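You operate a simulated robot arm through the tools that you are given. There is no shell and no other tool.

Carry out the task below with a simulated robot arm. There is one attempt and no reset: what you move stays moved.

## Task
Press rig keys red, yellow, then blue; then move vent plug 1, now over the bubble, to the plug rest.
Fine: one press each, the rig level again before the next; the plug comes off last; the other plugs stay. Set down upright: what you pick out.

Only the result counts: the job must be done as asked and must still hold three seconds after the hand-in. Knocking over, shifting, dropping, spilling or breaking anything else fails it.

## Robot
A 7-joint arm with a fingered hand, fixed in place. Base frame: the origin is at the foot of the arm, x ahead of it, y to its left, z up. Readings come in mm, degrees, newtons and seconds.
Its first joint turns from -149.0 to 149.0 degrees. Payload 3.5 kg.
Tool frame: the origin (TCP) lies between the finger pads and is the grasp point; the fingertips stand 30 mm ahead of it; z points along the fingers, y is the line along which they close. Largest opening 104 mm; the body of the gripper starts 35 mm behind the TCP. The gripper is a hand of 4 fingers: y runs from the thumb to the fingers, the wrist lies at [-15, -110, -186] in the tool frame, and closing takes about 1.5 s.
Orientation is told as [roll, pitch, yaw] about the base's x, y, z axes, in that order, counted from this pose: with the fingers straight down and the wrist toward the robot, the tool's x, y and z point along [0, 1, 0], [1, 0, 0] and [0, 0, -1] of the base frame.

## Interface
- The arm moves only by the tool apply_moves. Its arguments are lists of equal length, an entry for each row: "turn": the turn, a rotation vector about the base's x, y, z in degrees, a list of three; "dp": the shift along the base's x, y, z in cm, a list of three; "hand": the gripper command, from -1 (fully open) to 1 (shut), values between in proportion. In form: {"turn": [[ax, ay, az], ...], "dp": [[tx, ty, tz], ...], "hand": [hand, ...]}. A call has 1 to 20 rows; each row is the pose to reach, as a shift and turn from the pose commanded when the call began. Rows are played at 5 a second. More than 50 mm and 8.6 degrees between two rows, or a gripper value outside its range, and nothing of the call is played. A pose out of reach is approached as far as the arm can. The call stops where the force on the tool passes 40 N (or 10 N more than at its start, if that is more) or the arm is blocked; 0.2 s more then pass. The fingers move at their own pace (about 45 mm/s each) and stop on an object; they squeeze with about 23 N. The grip force told is the motor's: it shows also when the fingers shut on nothing. Time passes only in rows, and 0.2 s behind the last, so rows that repeat a pose let the fingers close. The reply holds the time, the measured pose of the TCP, the force on the tool along the base axes, the opening and the grip force, in the units named above and with some noise, with the torque about the TCP (base axes, N m) and any sound that the robot's microphone picked up, and new pictures: "show" is both (left out), scene, wrist or none.
- Cameras (640 x 400 px; columns grow to the right, rows downward): "scene" is fixed at [221.4, -650.6, 1303.4]; the picture's right is [0.42, -0.91, 0.00], its down [-0.51, -0.24, -0.83] and it looks along [0.75, 0.35, -0.56] (base axes); focal length 263 px, centre (320, 200). "wrist" rides on the gripper at [61, -92, -130] in the tool frame; the picture's right is [-0.81, 0.28, -0.52], its down [-0.53, -0.71, 0.46] and it looks along [-0.24, 0.64, 0.72] (tool axes); focal length 275 px, centre (320, 200). There is no depth. A picture from a camera that has moved, and an enlarged one, comes with that camera's place and axes in the base frame and with its lens.
- lift_body(by): slides the trunk up (or, below 0, down) by that many mm; the arm rides with it, the base frame stays. It gives what a move gives, with no picture.
- set_grasp(shape): the hand has 4 fingers and takes this shape, open, in about a second: jaw (thumb against the fingers, like two jaws); tri (thumb and two fingers); tip (a fingertip pinch); poke (one finger out to press); point (the index stretched); flat (the hand flat); cup (the hand cupped); fist (a fist). The gripper value then closes the fingers along that shape, each until it touches; the sizes above hold for jaw. It gives what a move gives, with no picture.
- enlarge(camera, box): a new picture of the part [left, top, right, bottom] of that camera's present view, enlarged. The clock stands still meanwhile.
- job_done(): hands the job in; it is judged then, once.

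Places have to be worked out from the pictures, the camera data and where the tool is seen. Open the gripper and draw the arm clear of the work before you hand the job in, unless the task says otherwise.

The tools are called after ">>>" as name(argument=value, ...) on one line, values as JSON. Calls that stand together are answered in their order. apply_moves: Moves the arm, as the interface text tells. Its arguments: {"type":"object","properties":{"turn":{"type":"array","items":{"type":"array","items":{"type":"number"}}},"dp":{"type":"array","items":{"type":"array","items":{"type":"number"}}},"hand":{"type":"array","items":{"type":"number"}},"show":{"type":"string","enum":["both","scene","wrist","none"]}},"required":["turn","dp","hand"]} The other tools are called the same way: lift_body (by) slides the trunk up or down; set_grasp (shape) gives the hand a shape; enlarge (camera, box) takes an enlarged picture of a part of a camera's view; job_done () hands the job in.

At the start:

```text
time_s: 0.0
ee_pos: [471.1, -400.7, 1152.3]
tcp_rot: [-0.1, -0.1, -0.2]
ft_force: [0.0, 0.7, -0.1]
torque: [-0.01, 0.0, 0.03]
finger_gap: 103.9
finger_force: 0.1
shape: jaw
trunk travel left (down, up): [-575.0, 135.0]
```

scene: 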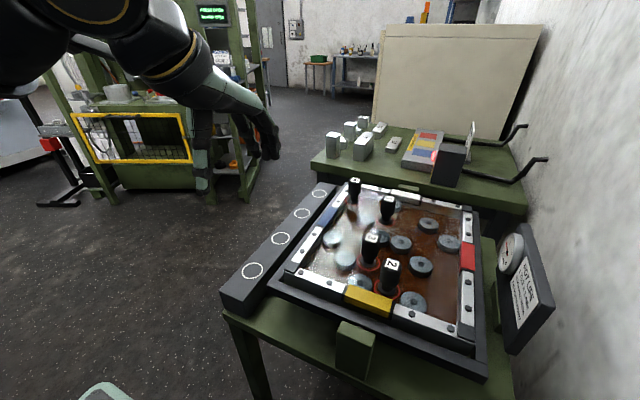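
wrist: 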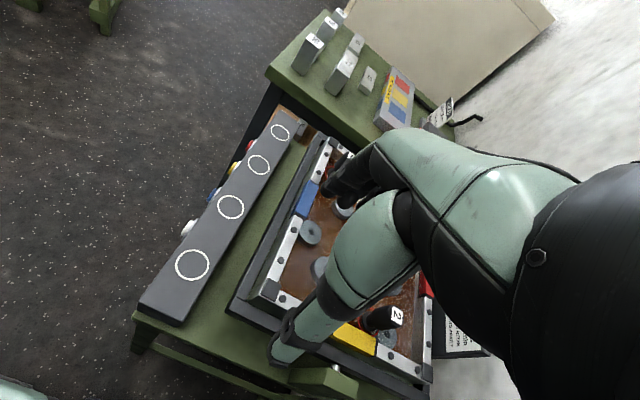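

I look at the scene closer first: the rig with vent plugs, keys, and the signs.

>>> enlarge(camera="scene", box=[200, 160, 520, 360])

>>> enlarge(camera="scene", box=[300, 100, 540, 250])

>>> enlarge(camera="scene", box=[480, 210, 576, 360])

>>> enlarge(camera="wrist", box=[120, 0, 480, 225])

```text
2.00 times, centred on (360, 260) of scene
camera zoom: at [221.4, -650.6, 1303.4], right [0.42, -0.91, 0.0], down [-0.51, -0.24, -0.83], along [0.75, 0.35, -0.56], focal length 527 px, centre (240, 80)
```

zoom: 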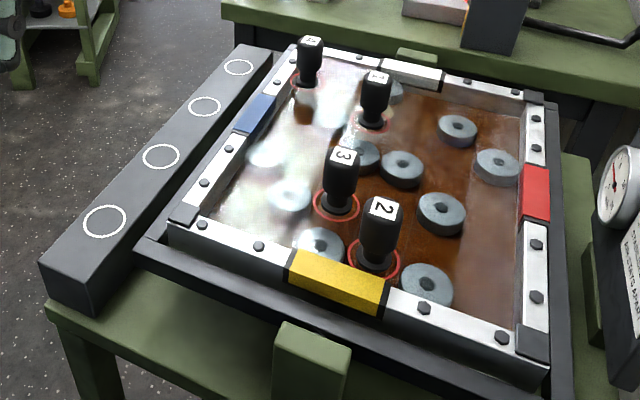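

```text
2.67 times, centred on (420, 175) of scene
camera zoom: at [221.4, -650.6, 1303.4], right [0.42, -0.91, 0.0], down [-0.51, -0.24, -0.83], along [0.75, 0.35, -0.56], focal length 702 px, centre (53, 267)
```

zoom: 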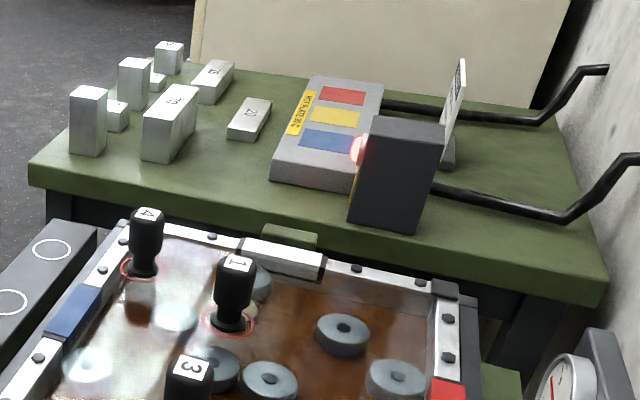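

```text
2.67 times, centred on (528, 285) of scene
camera zoom: at [221.4, -650.6, 1303.4], right [0.42, -0.91, 0.0], down [-0.51, -0.24, -0.83], along [0.75, 0.35, -0.56], focal length 702 px, centre (-235, -27)
```

zoom: 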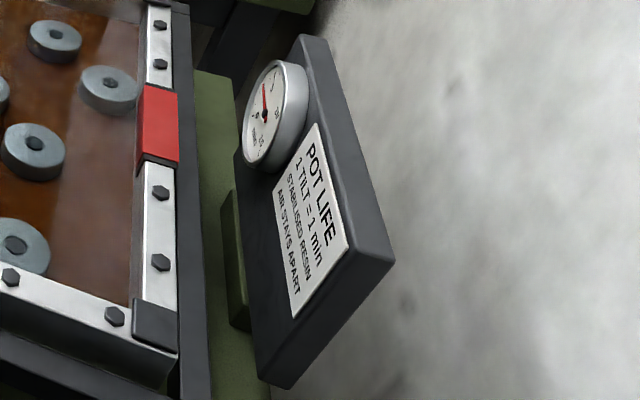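

```text
1.78 times, centred on (300, 112) of wrist
camera zoom: at [378.5, -340.5, 1283.0], right [0.28, -0.81, 0.52], down [-0.71, -0.53, -0.46], along [0.64, -0.24, -0.72], focal length 489 px, centre (356, 356)
```

zoom: 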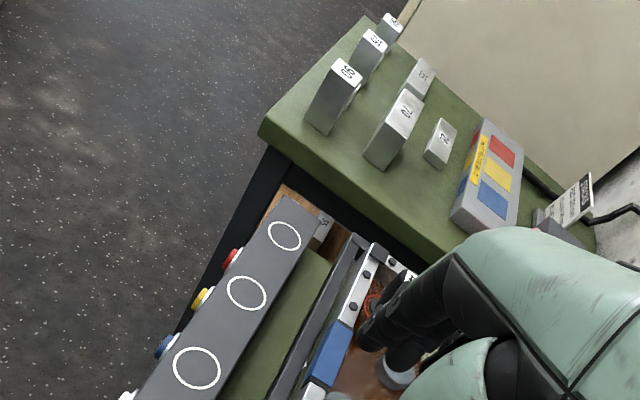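

The dark bar has coloured buttons on its far side and rings on top; I look closer at the labels and panels.

>>> enlarge(camera="wrist", box=[130, 110, 330, 260])

>>> enlarge(camera="wrist", box=[360, 50, 480, 140])

>>> enlarge(camera="scene", box=[395, 110, 491, 190])

>>> enlarge(camera="scene", box=[330, 170, 430, 240])

```text
2.67 times, centred on (230, 185) of wrist
camera zoom: at [378.5, -340.5, 1283.0], right [0.28, -0.81, 0.52], down [-0.71, -0.53, -0.46], along [0.64, -0.24, -0.72], focal length 734 px, centre (560, 240)
```

zoom: 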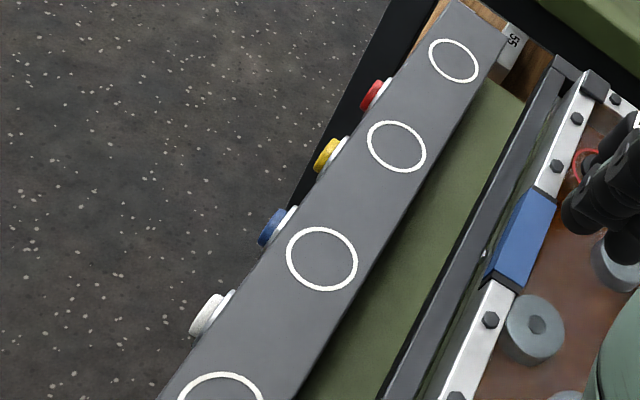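

```text
4.44 times, centred on (420, 95) of wrist
camera zoom: at [378.5, -340.5, 1283.0], right [0.28, -0.81, 0.52], down [-0.71, -0.53, -0.46], along [0.64, -0.24, -0.72], focal length 1224 px, centre (-124, 667)
```

zoom: 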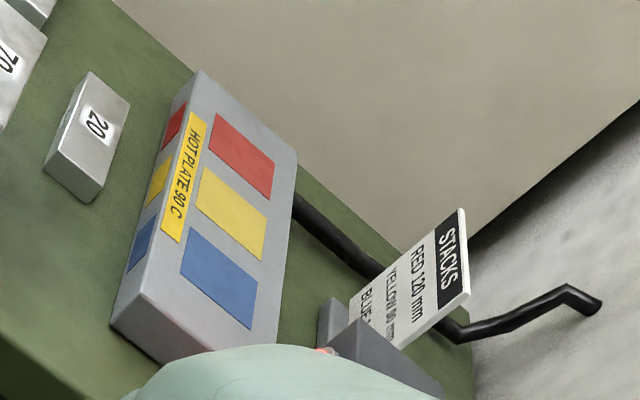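

```text
5.00 times, centred on (443, 150) of scene
camera zoom: at [221.4, -650.6, 1303.4], right [0.42, -0.91, 0.0], down [-0.51, -0.24, -0.83], along [0.75, 0.35, -0.56], focal length 1317 px, centre (-295, 450)
```

zoom: 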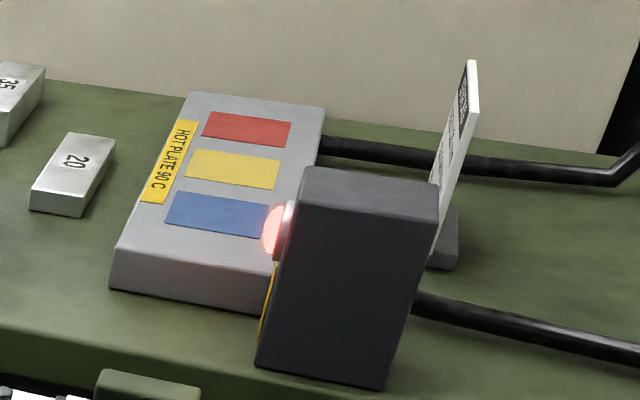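

```text
5.71 times, centred on (380, 205) of scene
camera zoom: at [221.4, -650.6, 1303.4], right [0.42, -0.91, 0.0], down [-0.51, -0.24, -0.83], along [0.75, 0.35, -0.56], focal length 1505 px, centre (-23, 171)
```

zoom: 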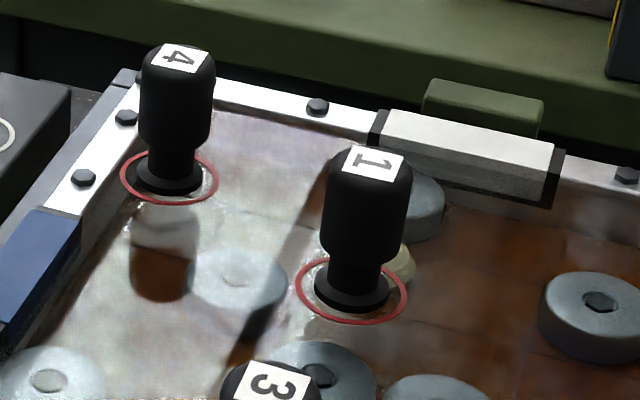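

Estimates so far: bar top at z≈828, rings at y≈-336 with x≈526/647/770/895, coloured keys on the bar's +y face. I move the hand toward +y and yaw it to look at that face.

>>> apply_moves(turn=[[0, 0, -7.5], [0, 0, -15], [0, 0, -22.5], [0, 0, -30], [0, 0, -37.5], [0, 0, -45], [0, 0, -52.5], [0, 0, -60], [0, 0, -67.5], [0, 0, -75], [0, 0, -82.5], [0, 0, -90]], dp=[[2, 2.6, -0.8], [4, 5.2, -1.6], [6, 7.8, -2.4], [8, 10.4, -3.2], [10, 13, -4], [12, 15.6, -4.8], [14, 18.2, -5.6], [16, 20.8, -6.4], [18, 23.4, -7.2], [20, 26, -8], [22, 28.6, -8.8], [24, 31.2, -9.6]], hand=[-1, -1, -1, -1, -1, -1, -1, -1, -1, -1, -1, -1])

```text
time_s: 2.6
ee_pos: [711.2, -87.0, 1057.6]
tcp_rot: [0.0, -0.1, -90.0]
ft_force: [0.3, 0.3, -0.4]
torque: [0.01, 0.01, 0.03]
finger_gap: 103.7
finger_force: 0.0
shape: jaw
trunk travel left (down, up): [-575.0, 135.0]
camera wrist: at [771.3, 3.6, 1187.0], right [-0.81, -0.27, 0.52], down [-0.53, 0.71, -0.46], along [-0.24, -0.64, -0.72], focal length 275 px, centre (320, 200)
```

scene: 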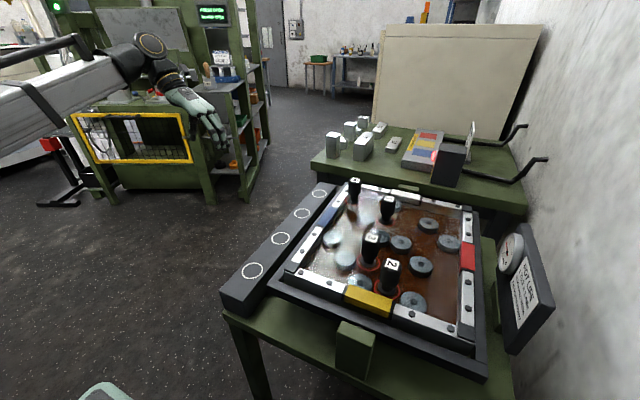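
wrist: 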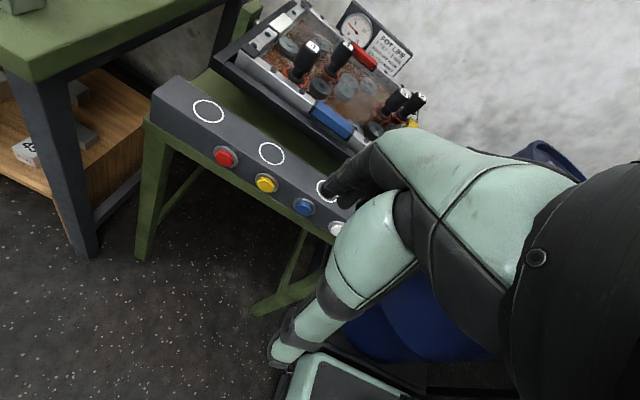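

The wrist camera now sees the keys on the bar's +y face. I enlarge to measure them and check for text.

>>> enlarge(camera="wrist", box=[130, 70, 370, 250])

>>> enlarge(camera="wrist", box=[210, 0, 440, 144])

>>> enlarge(camera="wrist", box=[330, 0, 430, 90])

```text
2.22 times, centred on (250, 160) of wrist
camera zoom: at [771.3, 3.6, 1187.0], right [-0.81, -0.27, 0.52], down [-0.53, 0.71, -0.46], along [-0.24, -0.64, -0.72], focal length 612 px, centre (476, 289)
```

zoom: 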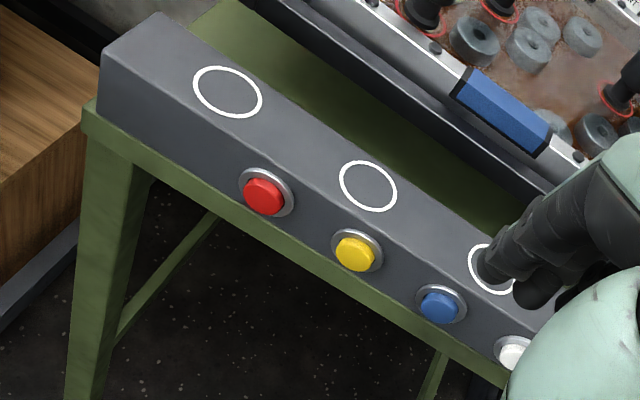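

```text
2.78 times, centred on (325, 72) of wrist
camera zoom: at [771.3, 3.6, 1187.0], right [-0.81, -0.27, 0.52], down [-0.53, 0.71, -0.46], along [-0.24, -0.64, -0.72], focal length 765 px, centre (306, 556)
```

zoom: 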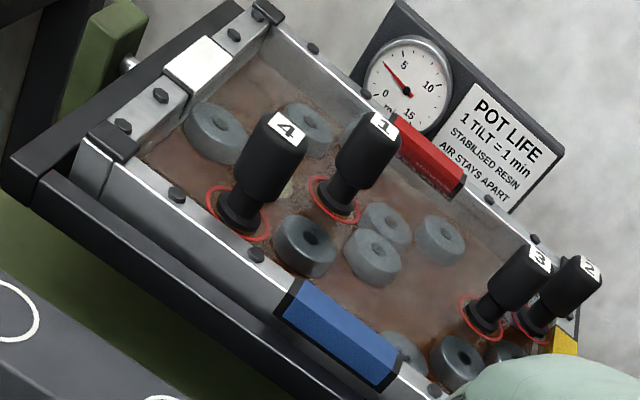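

```text
4.44 times, centred on (380, 45) of wrist
camera zoom: at [771.3, 3.6, 1187.0], right [-0.81, -0.27, 0.52], down [-0.53, 0.71, -0.46], along [-0.24, -0.64, -0.72], focal length 1224 px, centre (53, 889)
```

zoom: 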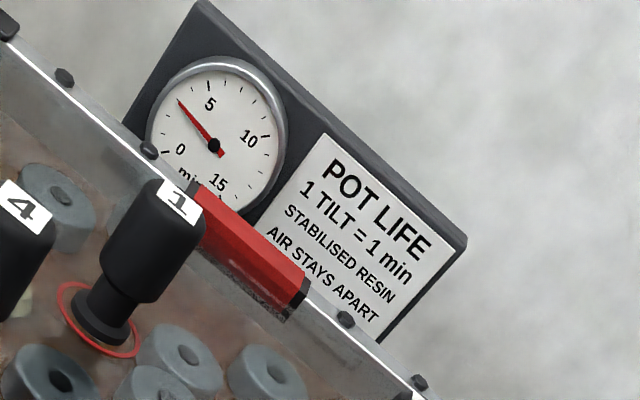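

I zoom in further on each key to get precise positions of the cap faces and bar edges.

>>> enlarge(camera="wrist", box=[145, 75, 285, 195])

>>> enlarge(camera="wrist", box=[235, 135, 355, 245])

```text
3.33 times, centred on (215, 135) of wrist
camera zoom: at [771.3, 3.6, 1187.0], right [-0.81, -0.27, 0.52], down [-0.53, 0.71, -0.46], along [-0.24, -0.64, -0.72], focal length 918 px, centre (670, 417)
```

zoom: 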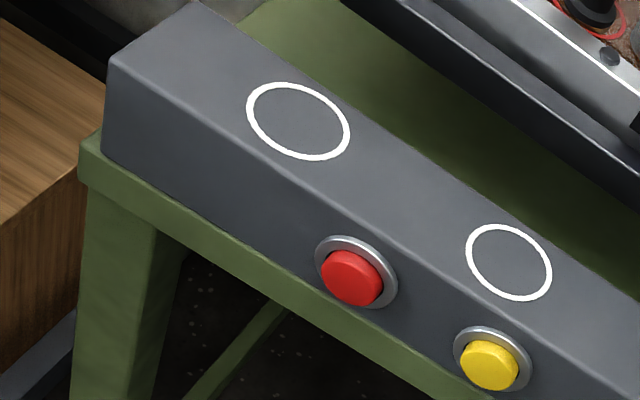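

```text
3.64 times, centred on (295, 190) of wrist
camera zoom: at [771.3, 3.6, 1187.0], right [-0.81, -0.27, 0.52], down [-0.53, 0.71, -0.46], along [-0.24, -0.64, -0.72], focal length 1001 px, centre (411, 236)
```

zoom: 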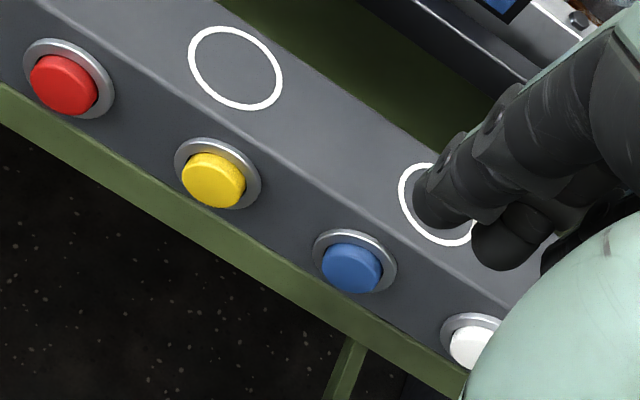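

Keys estimated (ring centres on face y≈-308, z≈796): red x≈828, yellow x≈747, blue x≈664, white x≈583; table top z≈766. I now set the poke shape to see where the pressing finger lies.

>>> set_grasp(shape="poke")

```text
time_s: 3.5
ee_pos: [709.9, -88.5, 1056.3]
tcp_rot: [0.0, 0.0, -89.9]
ft_force: [0.5, 0.5, -0.7]
torque: [-0.01, 0.02, 0.02]
finger_gap: 0.1
finger_force: 0.1
shape: poke
trunk travel left (down, up): [-575.0, 135.0]
```

Now I view the poke shape from both cameras.

>>> enlarge(camera="wrist", box=[200, 100, 440, 400])

>>> enlarge(camera="scene", box=[120, 20, 280, 160])

```text
1.33 times, centred on (320, 250) of wrist
camera zoom: at [770.4, 3.3, 1187.4], right [-0.81, -0.28, 0.52], down [-0.53, 0.71, -0.46], along [-0.24, -0.64, -0.72], focal length 367 px, centre (320, 133)
```

zoom: 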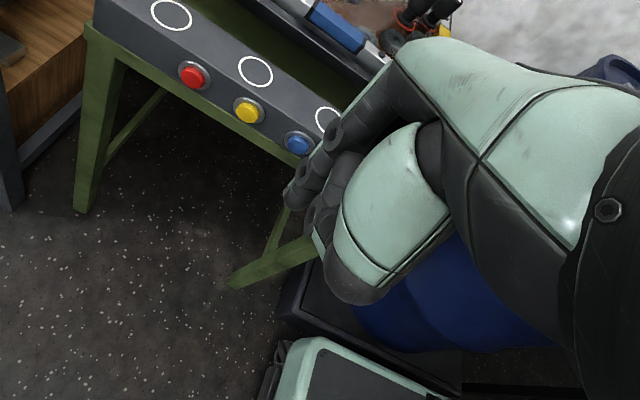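

```text
2.86 times, centred on (200, 90) of scene
camera zoom: at [221.4, -650.6, 1303.4], right [0.42, -0.91, 0.0], down [-0.51, -0.24, -0.83], along [0.75, 0.35, -0.56], focal length 752 px, centre (663, 514)
```

zoom: 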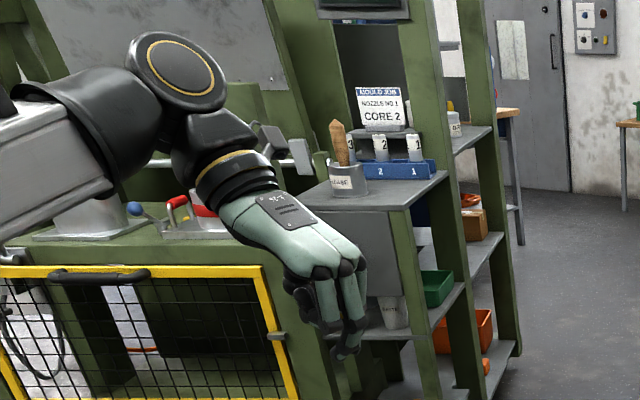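

The extended finger's tip seems to lie near tool (0,0,30). I zoom in closer to confirm.

>>> enlarge(camera="wrist", box=[270, 170, 370, 340])

>>> enlarge(camera="scene", box=[180, 70, 230, 120])

```text
2.35 times, centred on (320, 255) of wrist
camera zoom: at [770.4, 3.3, 1187.4], right [-0.81, -0.28, 0.52], down [-0.53, 0.71, -0.46], along [-0.24, -0.64, -0.72], focal length 648 px, centre (320, 71)
```

zoom: 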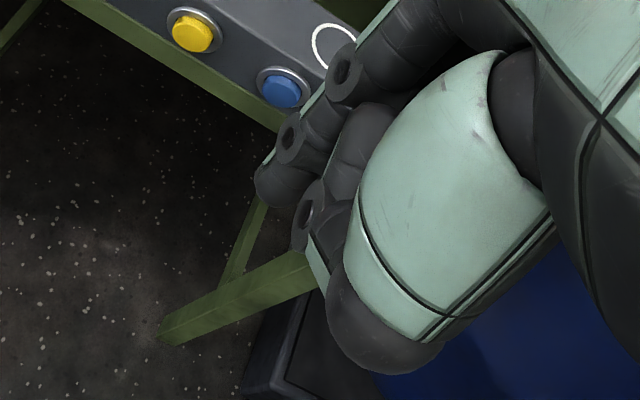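

```text
8.00 times, centred on (205, 95) of scene
camera zoom: at [221.4, -650.6, 1303.4], right [0.42, -0.91, 0.0], down [-0.51, -0.24, -0.83], along [0.75, 0.35, -0.56], focal length 2107 px, centre (1240, 1040)
```

zoom: 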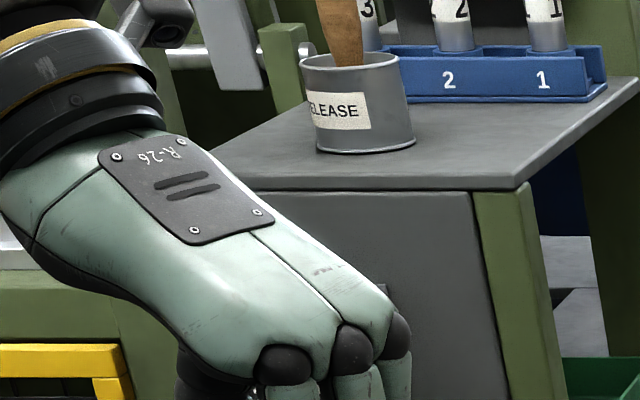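

I centre the scene zoom on the fingertip.

>>> enlarge(camera="scene", box=[180, 105, 230, 155])

```text
8.00 times, centred on (205, 130) of scene
camera zoom: at [221.4, -650.6, 1303.4], right [0.42, -0.91, 0.0], down [-0.51, -0.24, -0.83], along [0.75, 0.35, -0.56], focal length 2107 px, centre (1240, 760)
```

zoom: 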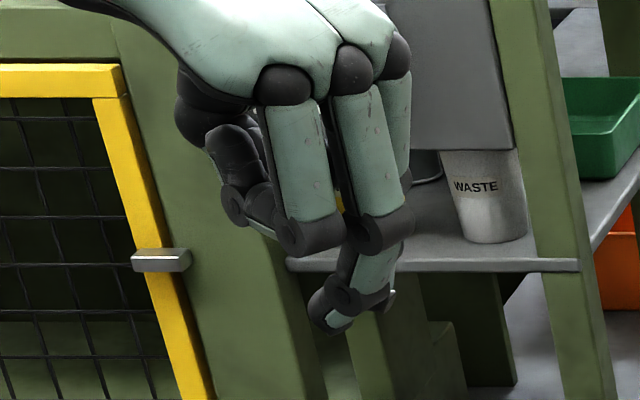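

The poke fingertip is about at tool (0, 0, 30+). I rotate the hand so the finger points to -y (wrist toward the robot) in free space above.

>>> apply_moves(turn=[[-4.33, 4.33, 4.33], [-8.66, 8.66, 8.66], [-12.99, 12.99, 12.99], [-17.32, 17.32, 17.32], [-21.65, 21.65, 21.65], [-25.98, 25.98, 25.98], [-30.31, 30.31, 30.31], [-34.64, 34.64, 34.64], [-38.97, 38.97, 38.97], [-43.3, 43.3, 43.3], [-47.63, 47.63, 47.63], [-51.96, 51.96, 51.96], [-56.29, 56.29, 56.29], [-60.62, 60.62, 60.62], [-64.95, 64.95, 64.95], [-69.28, 69.28, 69.28], [-69.28, 69.28, 69.28]], dp=[[0.5, 0, -0.5], [1, 0, -1], [1.5, 0, -1.5], [2, 0, -2], [2.5, 0, -2.5], [3, 0, -3], [3.5, 0, -3.5], [4, 0, -4], [4.5, 0, -4.5], [5, 0, -5], [5.5, 0, -5.5], [6, 0, -6], [6.5, 0, -6.5], [7, 0, -7], [7.5, 0, -7.5], [8, 0, -8], [8, 0, -8]], hand=[-1, -1, -1, -1, -1, -1, -1, -1, -1, -1, -1, -1, -1, -1, -1, -1, -1])

```text
time_s: 7.1
ee_pos: [791.0, -88.9, 976.5]
tcp_rot: [-90.1, 0.1, 0.1]
ft_force: [0.3, 0.7, 0.3]
torque: [0.0, 0.0, 0.0]
finger_gap: 0.0
finger_force: 0.2
shape: poke
trunk travel left (down, up): [-575.0, 135.0]
camera wrist: at [698.3, 40.9, 915.6], right [0.28, 0.52, 0.81], down [-0.71, -0.46, 0.53], along [0.65, -0.72, 0.24], focal length 275 px, centre (320, 200)
```

scene: 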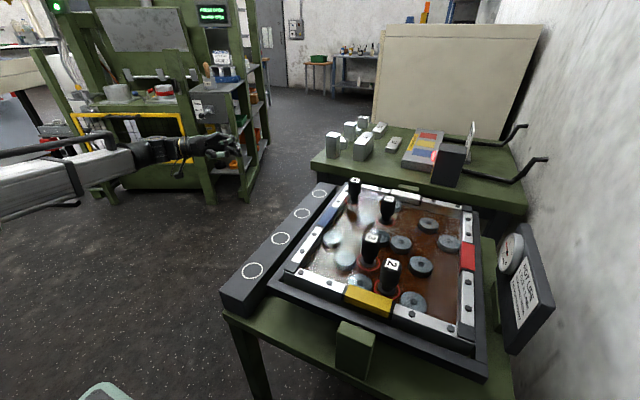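
wrist: 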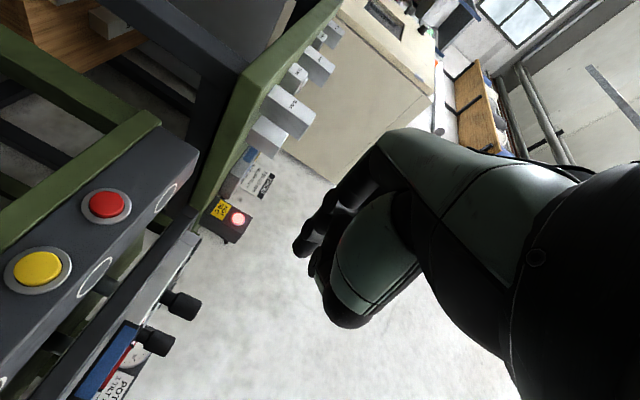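

The pose was reached exactly, and the keys re-measure at z≈798, red x≈828. I move to a pre-press pose in front of red, fingertip about 70 mm off.

>>> apply_moves(turn=[[0, 0, 0], [0, 0, 0], [0, 0, 0], [0, 0, 0], [0, 0, 0], [0, 0, 0], [0, 0, 0]], dp=[[0.6, -1.8, -2.9], [1.2, -3.6, -5.9], [1.8, -5.4, -8.9], [2.4, -7.4, -11.9], [3.0, -9.3, -14.9], [3.7, -11.1, -17.85], [3.7, -11.1, -17.85]], hand=[-1, -1, -1, -1, -1, -1, -1])

```text
time_s: 8.7
ee_pos: [827.1, -201.1, 799.3]
tcp_rot: [-90.0, 0.0, -0.1]
ft_force: [0.1, -0.2, 0.1]
torque: [0.0, 0.01, 0.0]
finger_gap: 0.2
finger_force: 0.0
shape: poke
trunk travel left (down, up): [-575.0, 135.0]
camera wrist: at [735.2, -71.2, 738.4], right [0.28, 0.52, 0.81], down [-0.71, -0.46, 0.53], along [0.65, -0.72, 0.24], focal length 275 px, centre (320, 200)
```

scene: 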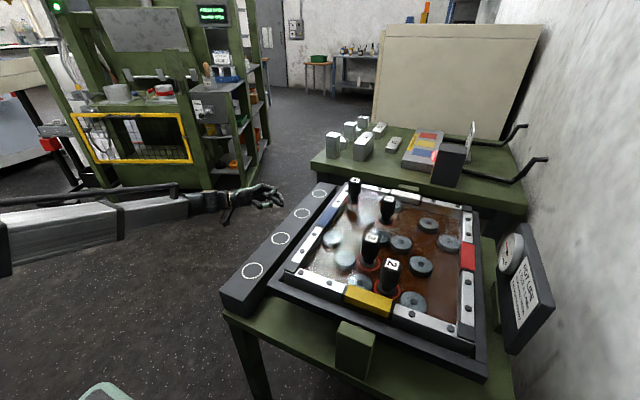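
wrist: 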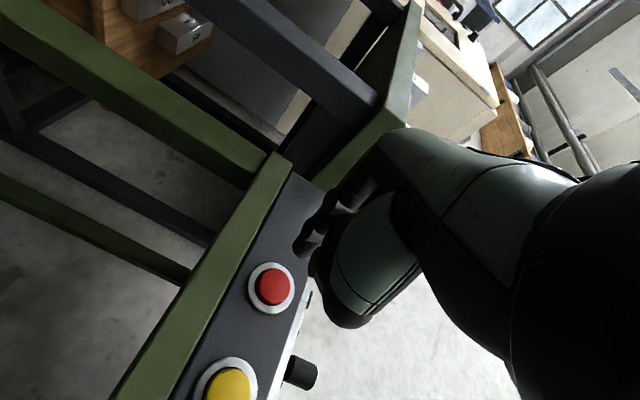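

Pre-press pose reached. I zoom in on the fingertip and key from both cameras to check alignment.

>>> enlarge(camera="wrist", box=[200, 170, 380, 350])

>>> enlarge(camera="scene", box=[210, 165, 350, 255])

```text
2.22 times, centred on (290, 260) of wrist
camera zoom: at [735.2, -71.2, 738.4], right [0.28, 0.52, 0.81], down [-0.71, -0.46, 0.53], along [0.65, -0.72, 0.24], focal length 612 px, centre (387, 67)
```

zoom: 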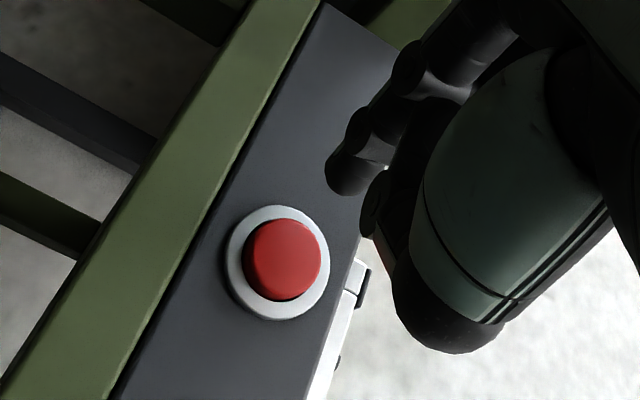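

```text
4.44 times, centred on (280, 210) of scene
camera zoom: at [221.4, -650.6, 1303.4], right [0.42, -0.91, 0.0], down [-0.51, -0.24, -0.83], along [0.75, 0.35, -0.56], focal length 1170 px, centre (498, 156)
```

zoom: 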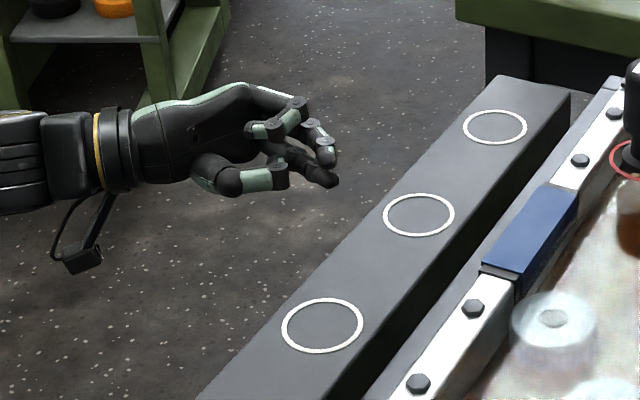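

Two dark fingertips appear near the target; I zoom in more to determine which one leads.

>>> enlarge(camera="scene", box=[250, 175, 300, 215])

>>> enlarge(camera="wrist", box=[270, 170, 350, 270])

```text
10.00 times, centred on (275, 195) of scene
camera zoom: at [221.4, -650.6, 1303.4], right [0.42, -0.91, 0.0], down [-0.51, -0.24, -0.83], along [0.75, 0.35, -0.56], focal length 2634 px, centre (770, 250)
```

zoom: 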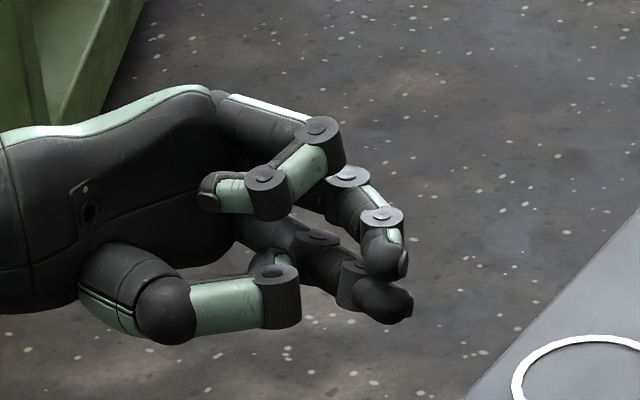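

```text
4.00 times, centred on (310, 220) of wrist
camera zoom: at [735.2, -71.2, 738.4], right [0.28, 0.52, 0.81], down [-0.71, -0.46, 0.53], along [0.65, -0.72, 0.24], focal length 1101 px, centre (360, 120)
```

zoom: 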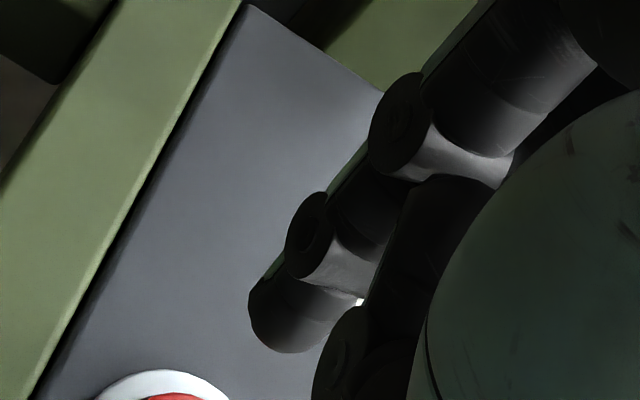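

Two fingers seem extended side by side (tool x≈+10 and ≈-12). I close the poke shape here in free space to see whether just one finger stays out.

>>> apply_moves(turn=[[0, 0, 0], [0, 0, 0], [0, 0, 0], [0, 0, 0], [0, 0, 0], [0, 0, 0], [0, 0, 0], [0, 0, 0]], dp=[[0, 0, 0], [0, 0, 0], [0, 0, 0], [0, 0, 0], [0, 0, 0], [0, 0, 0], [0, 0, 0], [0, 0, 0]], hand=[1, 1, 1, 1, 1, 1, 1, 1])

>>> enlarge(camera="scene", box=[250, 175, 300, 215])

>>> enlarge(camera="wrist", box=[240, 170, 360, 320])

```text
time_s: 10.5
ee_pos: [827.2, -200.8, 799.9]
tcp_rot: [-90.1, 0.0, 0.0]
ft_force: [0.0, 0.1, -0.4]
torque: [0.0, -0.01, 0.0]
finger_gap: 0.0
finger_force: 22.9
shape: jaw
trunk travel left (down, up): [-575.0, 135.0]
camera wrist: at [735.3, -71.1, 738.8], right [0.28, 0.52, 0.81], down [-0.71, -0.46, 0.53], along [0.64, -0.72, 0.24], focal length 275 px, centre (320, 200)
```

scene: 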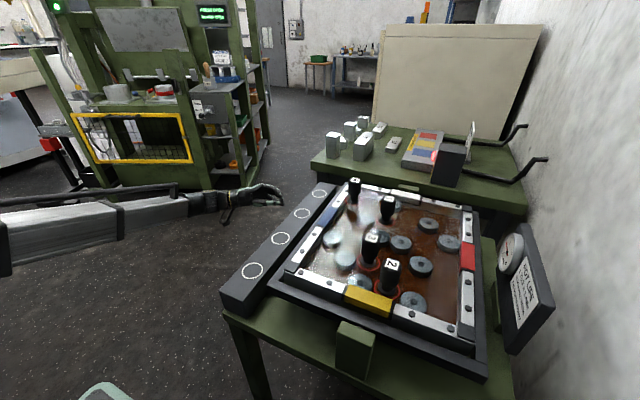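
wrist: 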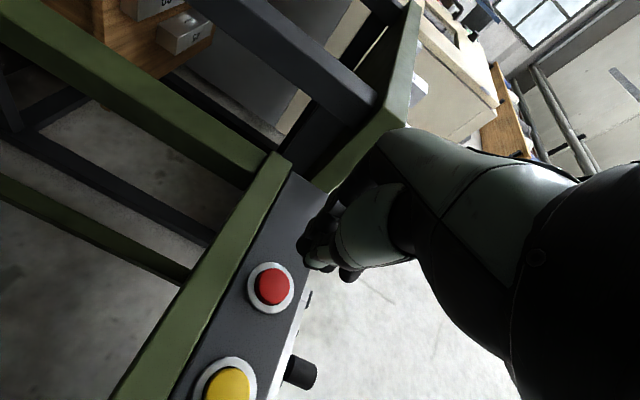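

```text
10.00 times, centred on (275, 195) of scene
camera zoom: at [221.4, -650.6, 1303.4], right [0.42, -0.91, 0.0], down [-0.51, -0.24, -0.83], along [0.75, 0.35, -0.56], focal length 2634 px, centre (770, 250)
```

zoom: 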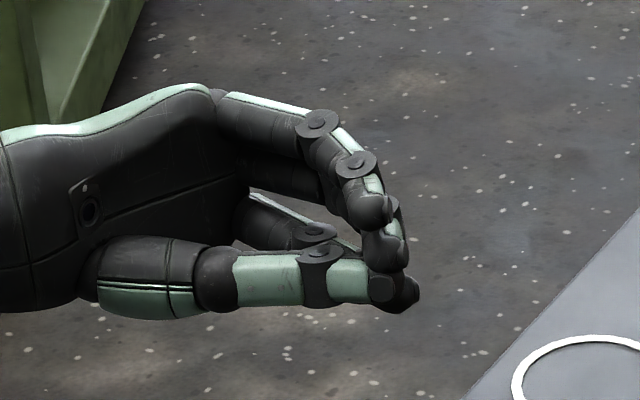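

```text
2.67 times, centred on (300, 245) of wrist
camera zoom: at [735.3, -71.1, 738.8], right [0.28, 0.52, 0.81], down [-0.71, -0.46, 0.53], along [0.64, -0.72, 0.24], focal length 734 px, centre (373, 80)
```

zoom: 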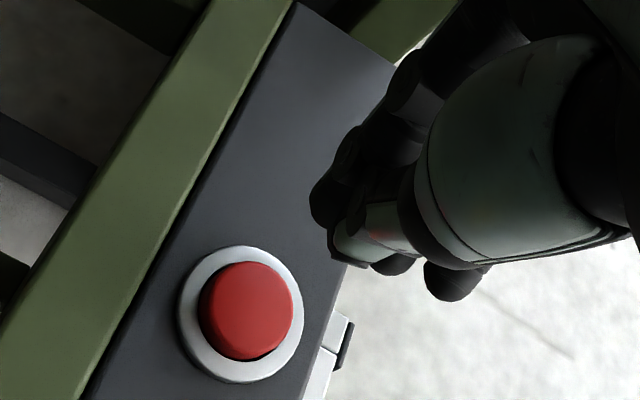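

Closing turned the hand back to jaw. I try the "point" shape (index stretched) and look at it.

>>> set_grasp(shape="point")

>>> enlarge(camera="scene", box=[250, 175, 300, 215])

>>> enlarge(camera="wrist", box=[240, 150, 400, 350])

```text
time_s: 11.4
ee_pos: [827.4, -201.8, 799.5]
tcp_rot: [-89.9, 0.0, 0.0]
ft_force: [-0.6, -0.1, -0.4]
torque: [0.0, -0.02, -0.01]
finger_gap: 0.2
finger_force: 0.0
shape: point
trunk travel left (down, up): [-575.0, 135.0]
```

```text
10.00 times, centred on (275, 195) of scene
camera zoom: at [221.4, -650.6, 1303.4], right [0.42, -0.91, 0.0], down [-0.51, -0.24, -0.83], along [0.75, 0.35, -0.56], focal length 2634 px, centre (770, 250)
```

zoom: 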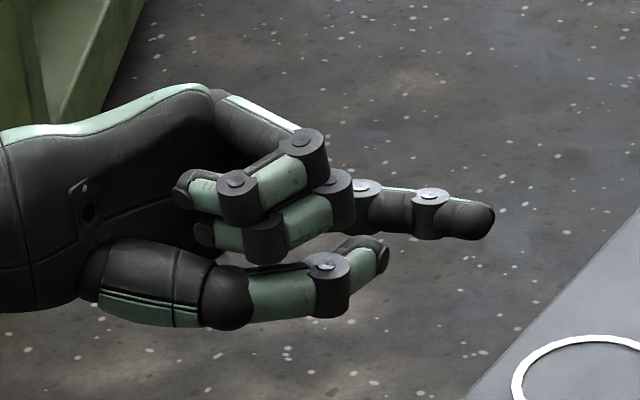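

```text
2.00 times, centred on (320, 250) of wrist
camera zoom: at [735.3, -71.0, 738.8], right [0.28, 0.52, 0.81], down [-0.71, -0.46, 0.53], along [0.64, -0.72, 0.24], focal length 551 px, centre (320, 100)
```

zoom: 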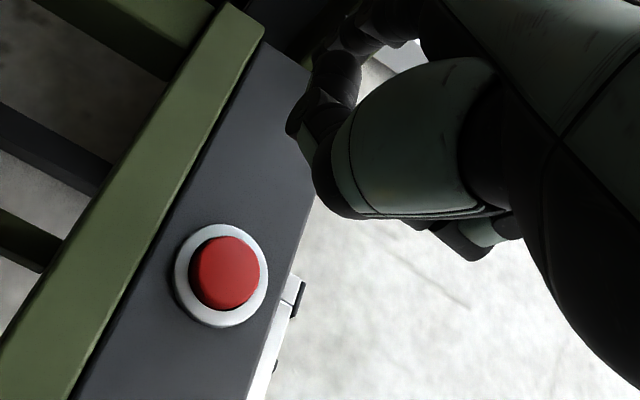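

The index is clearly straight now. I look for its tip in the wrist view to triangulate.

>>> enlarge(camera="wrist", box=[270, 110, 430, 250])

>>> enlarge(camera="scene", box=[270, 180, 310, 205])

```text
2.86 times, centred on (350, 180) of wrist
camera zoom: at [735.3, -71.0, 738.8], right [0.28, 0.52, 0.81], down [-0.71, -0.46, 0.53], along [0.64, -0.72, 0.24], focal length 786 px, centre (234, 257)
```

zoom: 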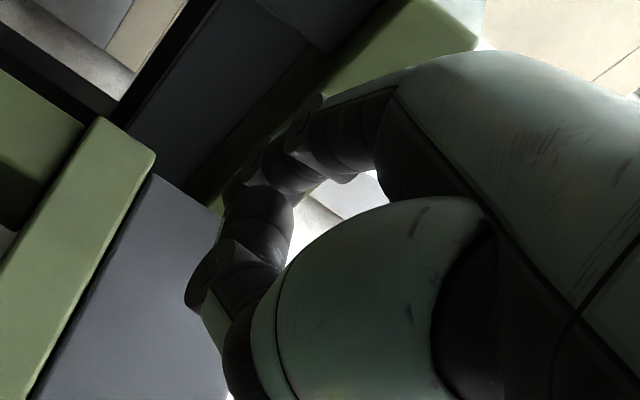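

```text
16.00 times, centred on (290, 192) of scene
camera zoom: at [221.4, -650.6, 1303.4], right [0.42, -0.91, 0.0], down [-0.51, -0.24, -0.83], along [0.75, 0.35, -0.56], focal length 4214 px, centre (800, 320)
```

zoom: 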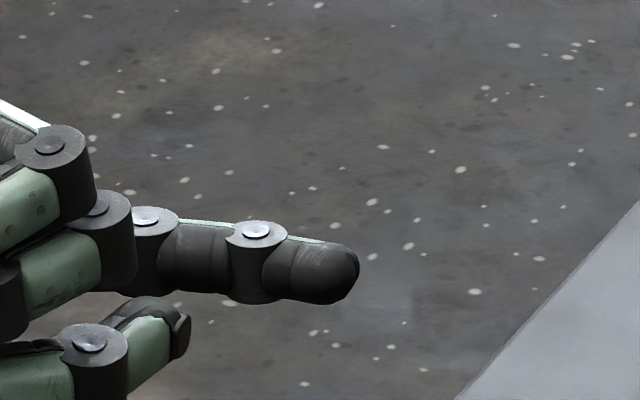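

Triangulating gives the stretched index tip at about tool (19, 69, 23), well clear of the curled fingers. I shift so that tip sits ~30 mm in front of the red key and recheck.

>>> apply_moves(turn=[[0, 0, 0], [0, 0, 0], [0, 0, 0], [0, 0, 0]], dp=[[-3.4, 0, 0.9], [-6.8, 0, 1.8], [-6.8, -2.2, 1.8], [-6.8, -4.2, 1.8]], hand=[-1, -1, -1, -1])

>>> enlarge(camera="wrist", box=[260, 100, 420, 240])

>>> enlarge(camera="scene", box=[250, 180, 330, 230])

```text
time_s: 12.4
ee_pos: [760.8, -240.5, 815.6]
tcp_rot: [-90.0, 0.0, 0.1]
ft_force: [-0.7, 0.5, -0.3]
torque: [0.02, 0.01, 0.0]
finger_gap: 0.1
finger_force: 0.0
shape: point
trunk travel left (down, up): [-575.0, 135.0]
camera wrist: at [667.7, -111.9, 755.6], right [0.28, 0.52, 0.81], down [-0.71, -0.46, 0.53], along [0.65, -0.72, 0.24], focal length 275 px, centre (320, 200)
```

scene: 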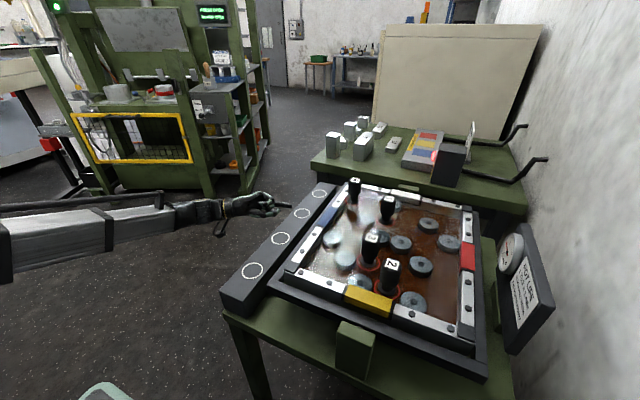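
wrist: 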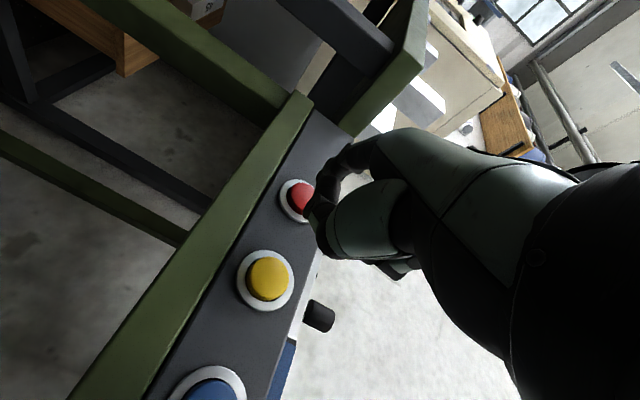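

```text
2.86 times, centred on (340, 170) of wrist
camera zoom: at [667.7, -111.9, 755.6], right [0.28, 0.52, 0.81], down [-0.71, -0.46, 0.53], along [0.65, -0.72, 0.24], focal length 786 px, centre (263, 286)
```

zoom: 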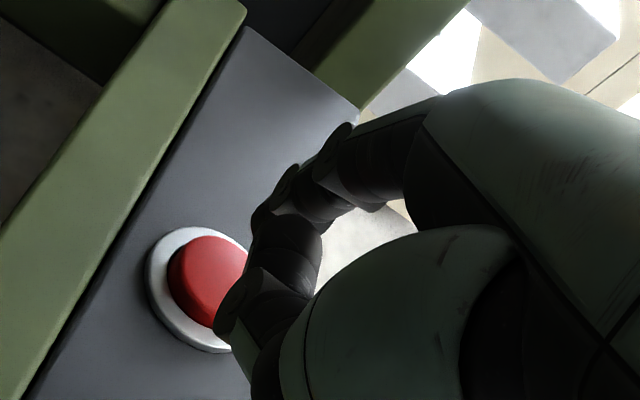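

```text
8.00 times, centred on (290, 205) of scene
camera zoom: at [221.4, -650.6, 1303.4], right [0.42, -0.91, 0.0], down [-0.51, -0.24, -0.83], along [0.75, 0.35, -0.56], focal length 2107 px, centre (560, 160)
```

zoom: 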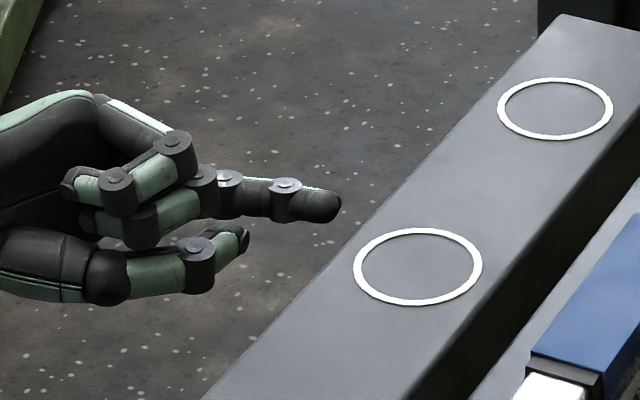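

The index tip triangulates to (826.5, -268, 798), facing the red key, whose centre I refine to (827, cap ≈-298, 802). I raise 4 mm and approach until just short of the cap.

>>> apply_moves(turn=[[0, 0, 0], [0, 0, 0], [0, 0, 0], [0, 0, 0]], dp=[[0.05, -0.5, 0.4], [0.05, -1.1, 0.4], [0.05, -1.6, 0.4], [0.05, -2.1, 0.4]], hand=[-1, -1, -1, -1])

>>> enlarge(camera="wrist", box=[260, 100, 420, 240])

>>> enlarge(camera="scene", box=[250, 180, 330, 230])

```text
time_s: 13.4
ee_pos: [760.1, -263.1, 819.7]
tcp_rot: [-90.1, -0.1, 0.0]
ft_force: [0.5, 0.3, -0.3]
torque: [-0.01, -0.04, -0.03]
finger_gap: 0.0
finger_force: 0.0
shape: point
trunk travel left (down, up): [-575.0, 135.0]
camera wrist: at [667.6, -133.2, 758.7], right [0.28, 0.52, 0.81], down [-0.71, -0.46, 0.53], along [0.64, -0.72, 0.24], focal length 275 px, centre (320, 200)
```

scene: 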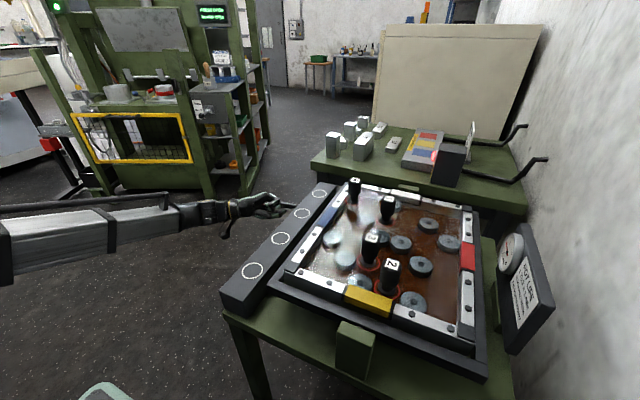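
wrist: 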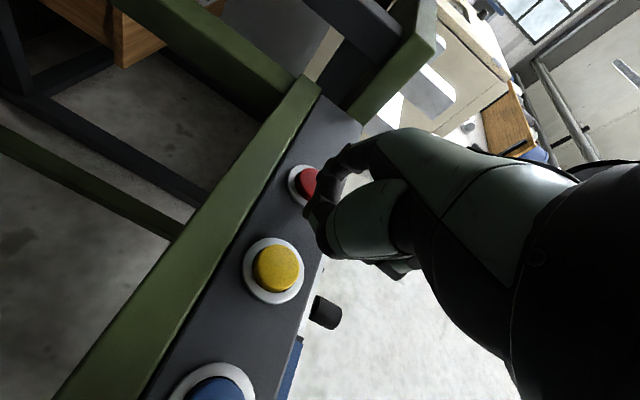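

```text
2.86 times, centred on (340, 170) of wrist
camera zoom: at [667.6, -133.2, 758.7], right [0.28, 0.52, 0.81], down [-0.71, -0.46, 0.53], along [0.64, -0.72, 0.24], focal length 786 px, centre (263, 286)
```

zoom: 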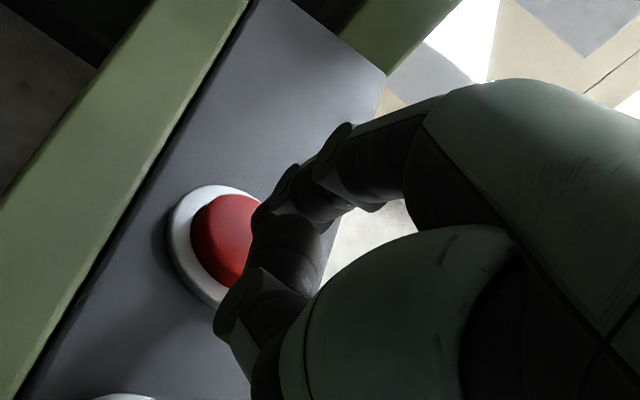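

```text
8.00 times, centred on (290, 205) of scene
camera zoom: at [221.4, -650.6, 1303.4], right [0.42, -0.91, 0.0], down [-0.51, -0.24, -0.83], along [0.75, 0.35, -0.56], focal length 2107 px, centre (560, 160)
```

zoom: 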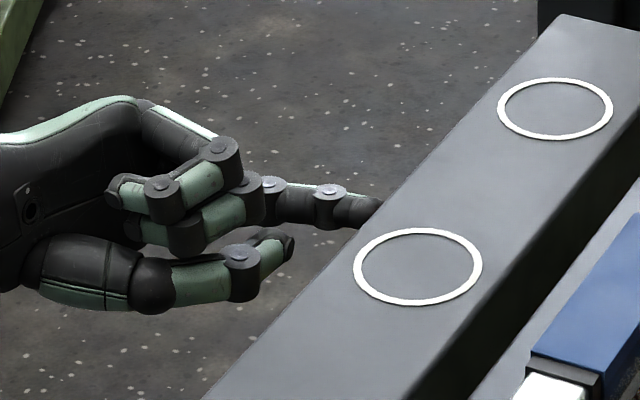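

Alignment looks right: key and tip converge in the wrist view. I advance in small steps watching force and sound.

>>> apply_moves(turn=[[0, 0, 0], [0, 0, 0], [0, 0, 0], [0, 0, 0]], dp=[[0, -0.2, 0], [0, -0.4, 0], [0, -0.6, 0], [0, -0.8, 0]], hand=[-1, -1, -1, -1])

```text
time_s: 14.4
ee_pos: [759.6, -270.5, 818.6]
tcp_rot: [-90.0, 0.0, 0.0]
ft_force: [-0.1, 1.1, -0.9]
torque: [0.01, 0.0, 0.11]
finger_gap: 0.0
finger_force: 0.3
shape: point
trunk travel left (down, up): [-575.0, 135.0]
camera wrist: at [667.5, -140.2, 758.5], right [0.27, 0.52, 0.81], down [-0.71, -0.46, 0.53], along [0.65, -0.72, 0.24], focal length 275 px, centre (320, 200)
```

scene: 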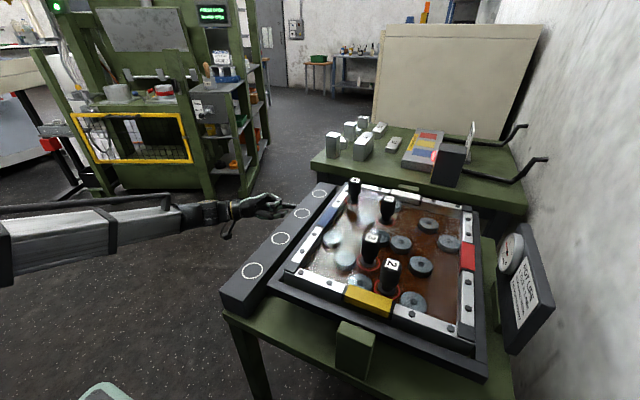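
wrist: 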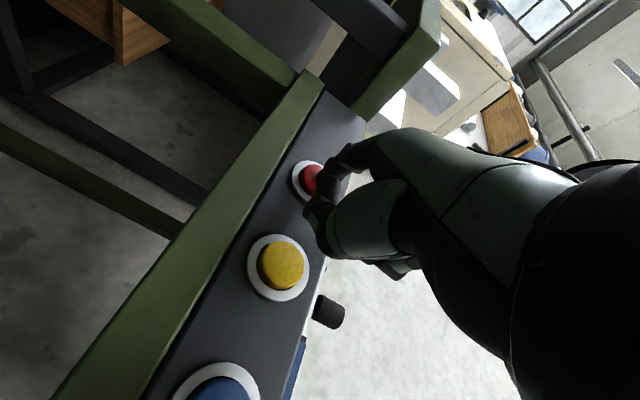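

A slight torque (0.11 N m about z) suggests first contact. I push 3 mm further.

>>> apply_moves(turn=[[0, 0, 0], [0, 0, 0], [0, 0, 0]], dp=[[0, -0.1, 0], [0, -0.2, 0], [0, -0.3, 0]], hand=[-1, -1, -1], show="scene")

```text
time_s: 15.2
ee_pos: [760.4, -273.2, 818.7]
tcp_rot: [-90.1, 0.0, 0.1]
ft_force: [-1.4, 3.4, 0.4]
torque: [0.08, 0.01, 0.22]
finger_gap: 0.0
finger_force: 0.1
shape: point
trunk travel left (down, up): [-575.0, 135.0]
heard: click
```

scene: 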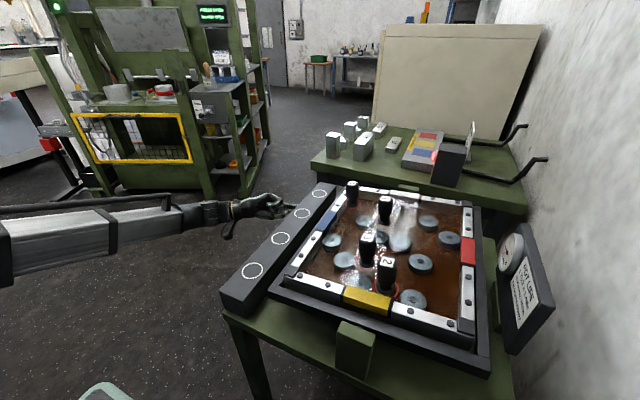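

A click was heard and the rig is tilting. I withdraw the finger straight back well clear and watch the rig.

>>> apply_moves(turn=[[0, 0, 0], [0, 0, 0], [0, 0, 0], [0, 0, 0], [0, 0, 0]], dp=[[0, 0.6, 0], [0, 1.5, 0], [0, 3.0, 0], [0, 4.0, 0], [0, 4.0, 0]], hand=[-1, -1, -1, -1, -1], show="scene")

>>> enlarge(camera="scene", box=[260, 160, 560, 350])

```text
time_s: 16.4
ee_pos: [760.0, -234.8, 819.4]
tcp_rot: [-90.1, 0.0, 0.0]
ft_force: [-0.4, -0.6, 0.0]
torque: [-0.01, 0.01, -0.03]
finger_gap: 0.1
finger_force: 0.1
shape: point
trunk travel left (down, up): [-575.0, 135.0]
```

scene: 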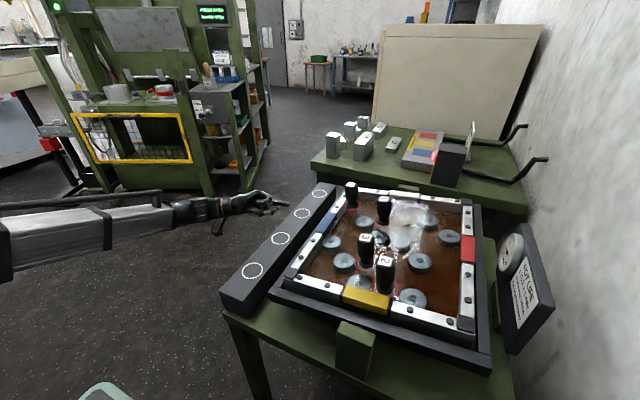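

```text
2.11 times, centred on (410, 255) of scene
camera zoom: at [221.4, -650.6, 1303.4], right [0.42, -0.91, 0.0], down [-0.51, -0.24, -0.83], along [0.75, 0.35, -0.56], focal length 554 px, centre (130, 84)
```

zoom: 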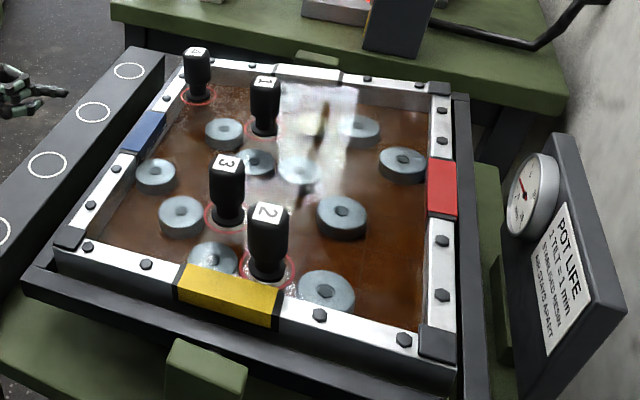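

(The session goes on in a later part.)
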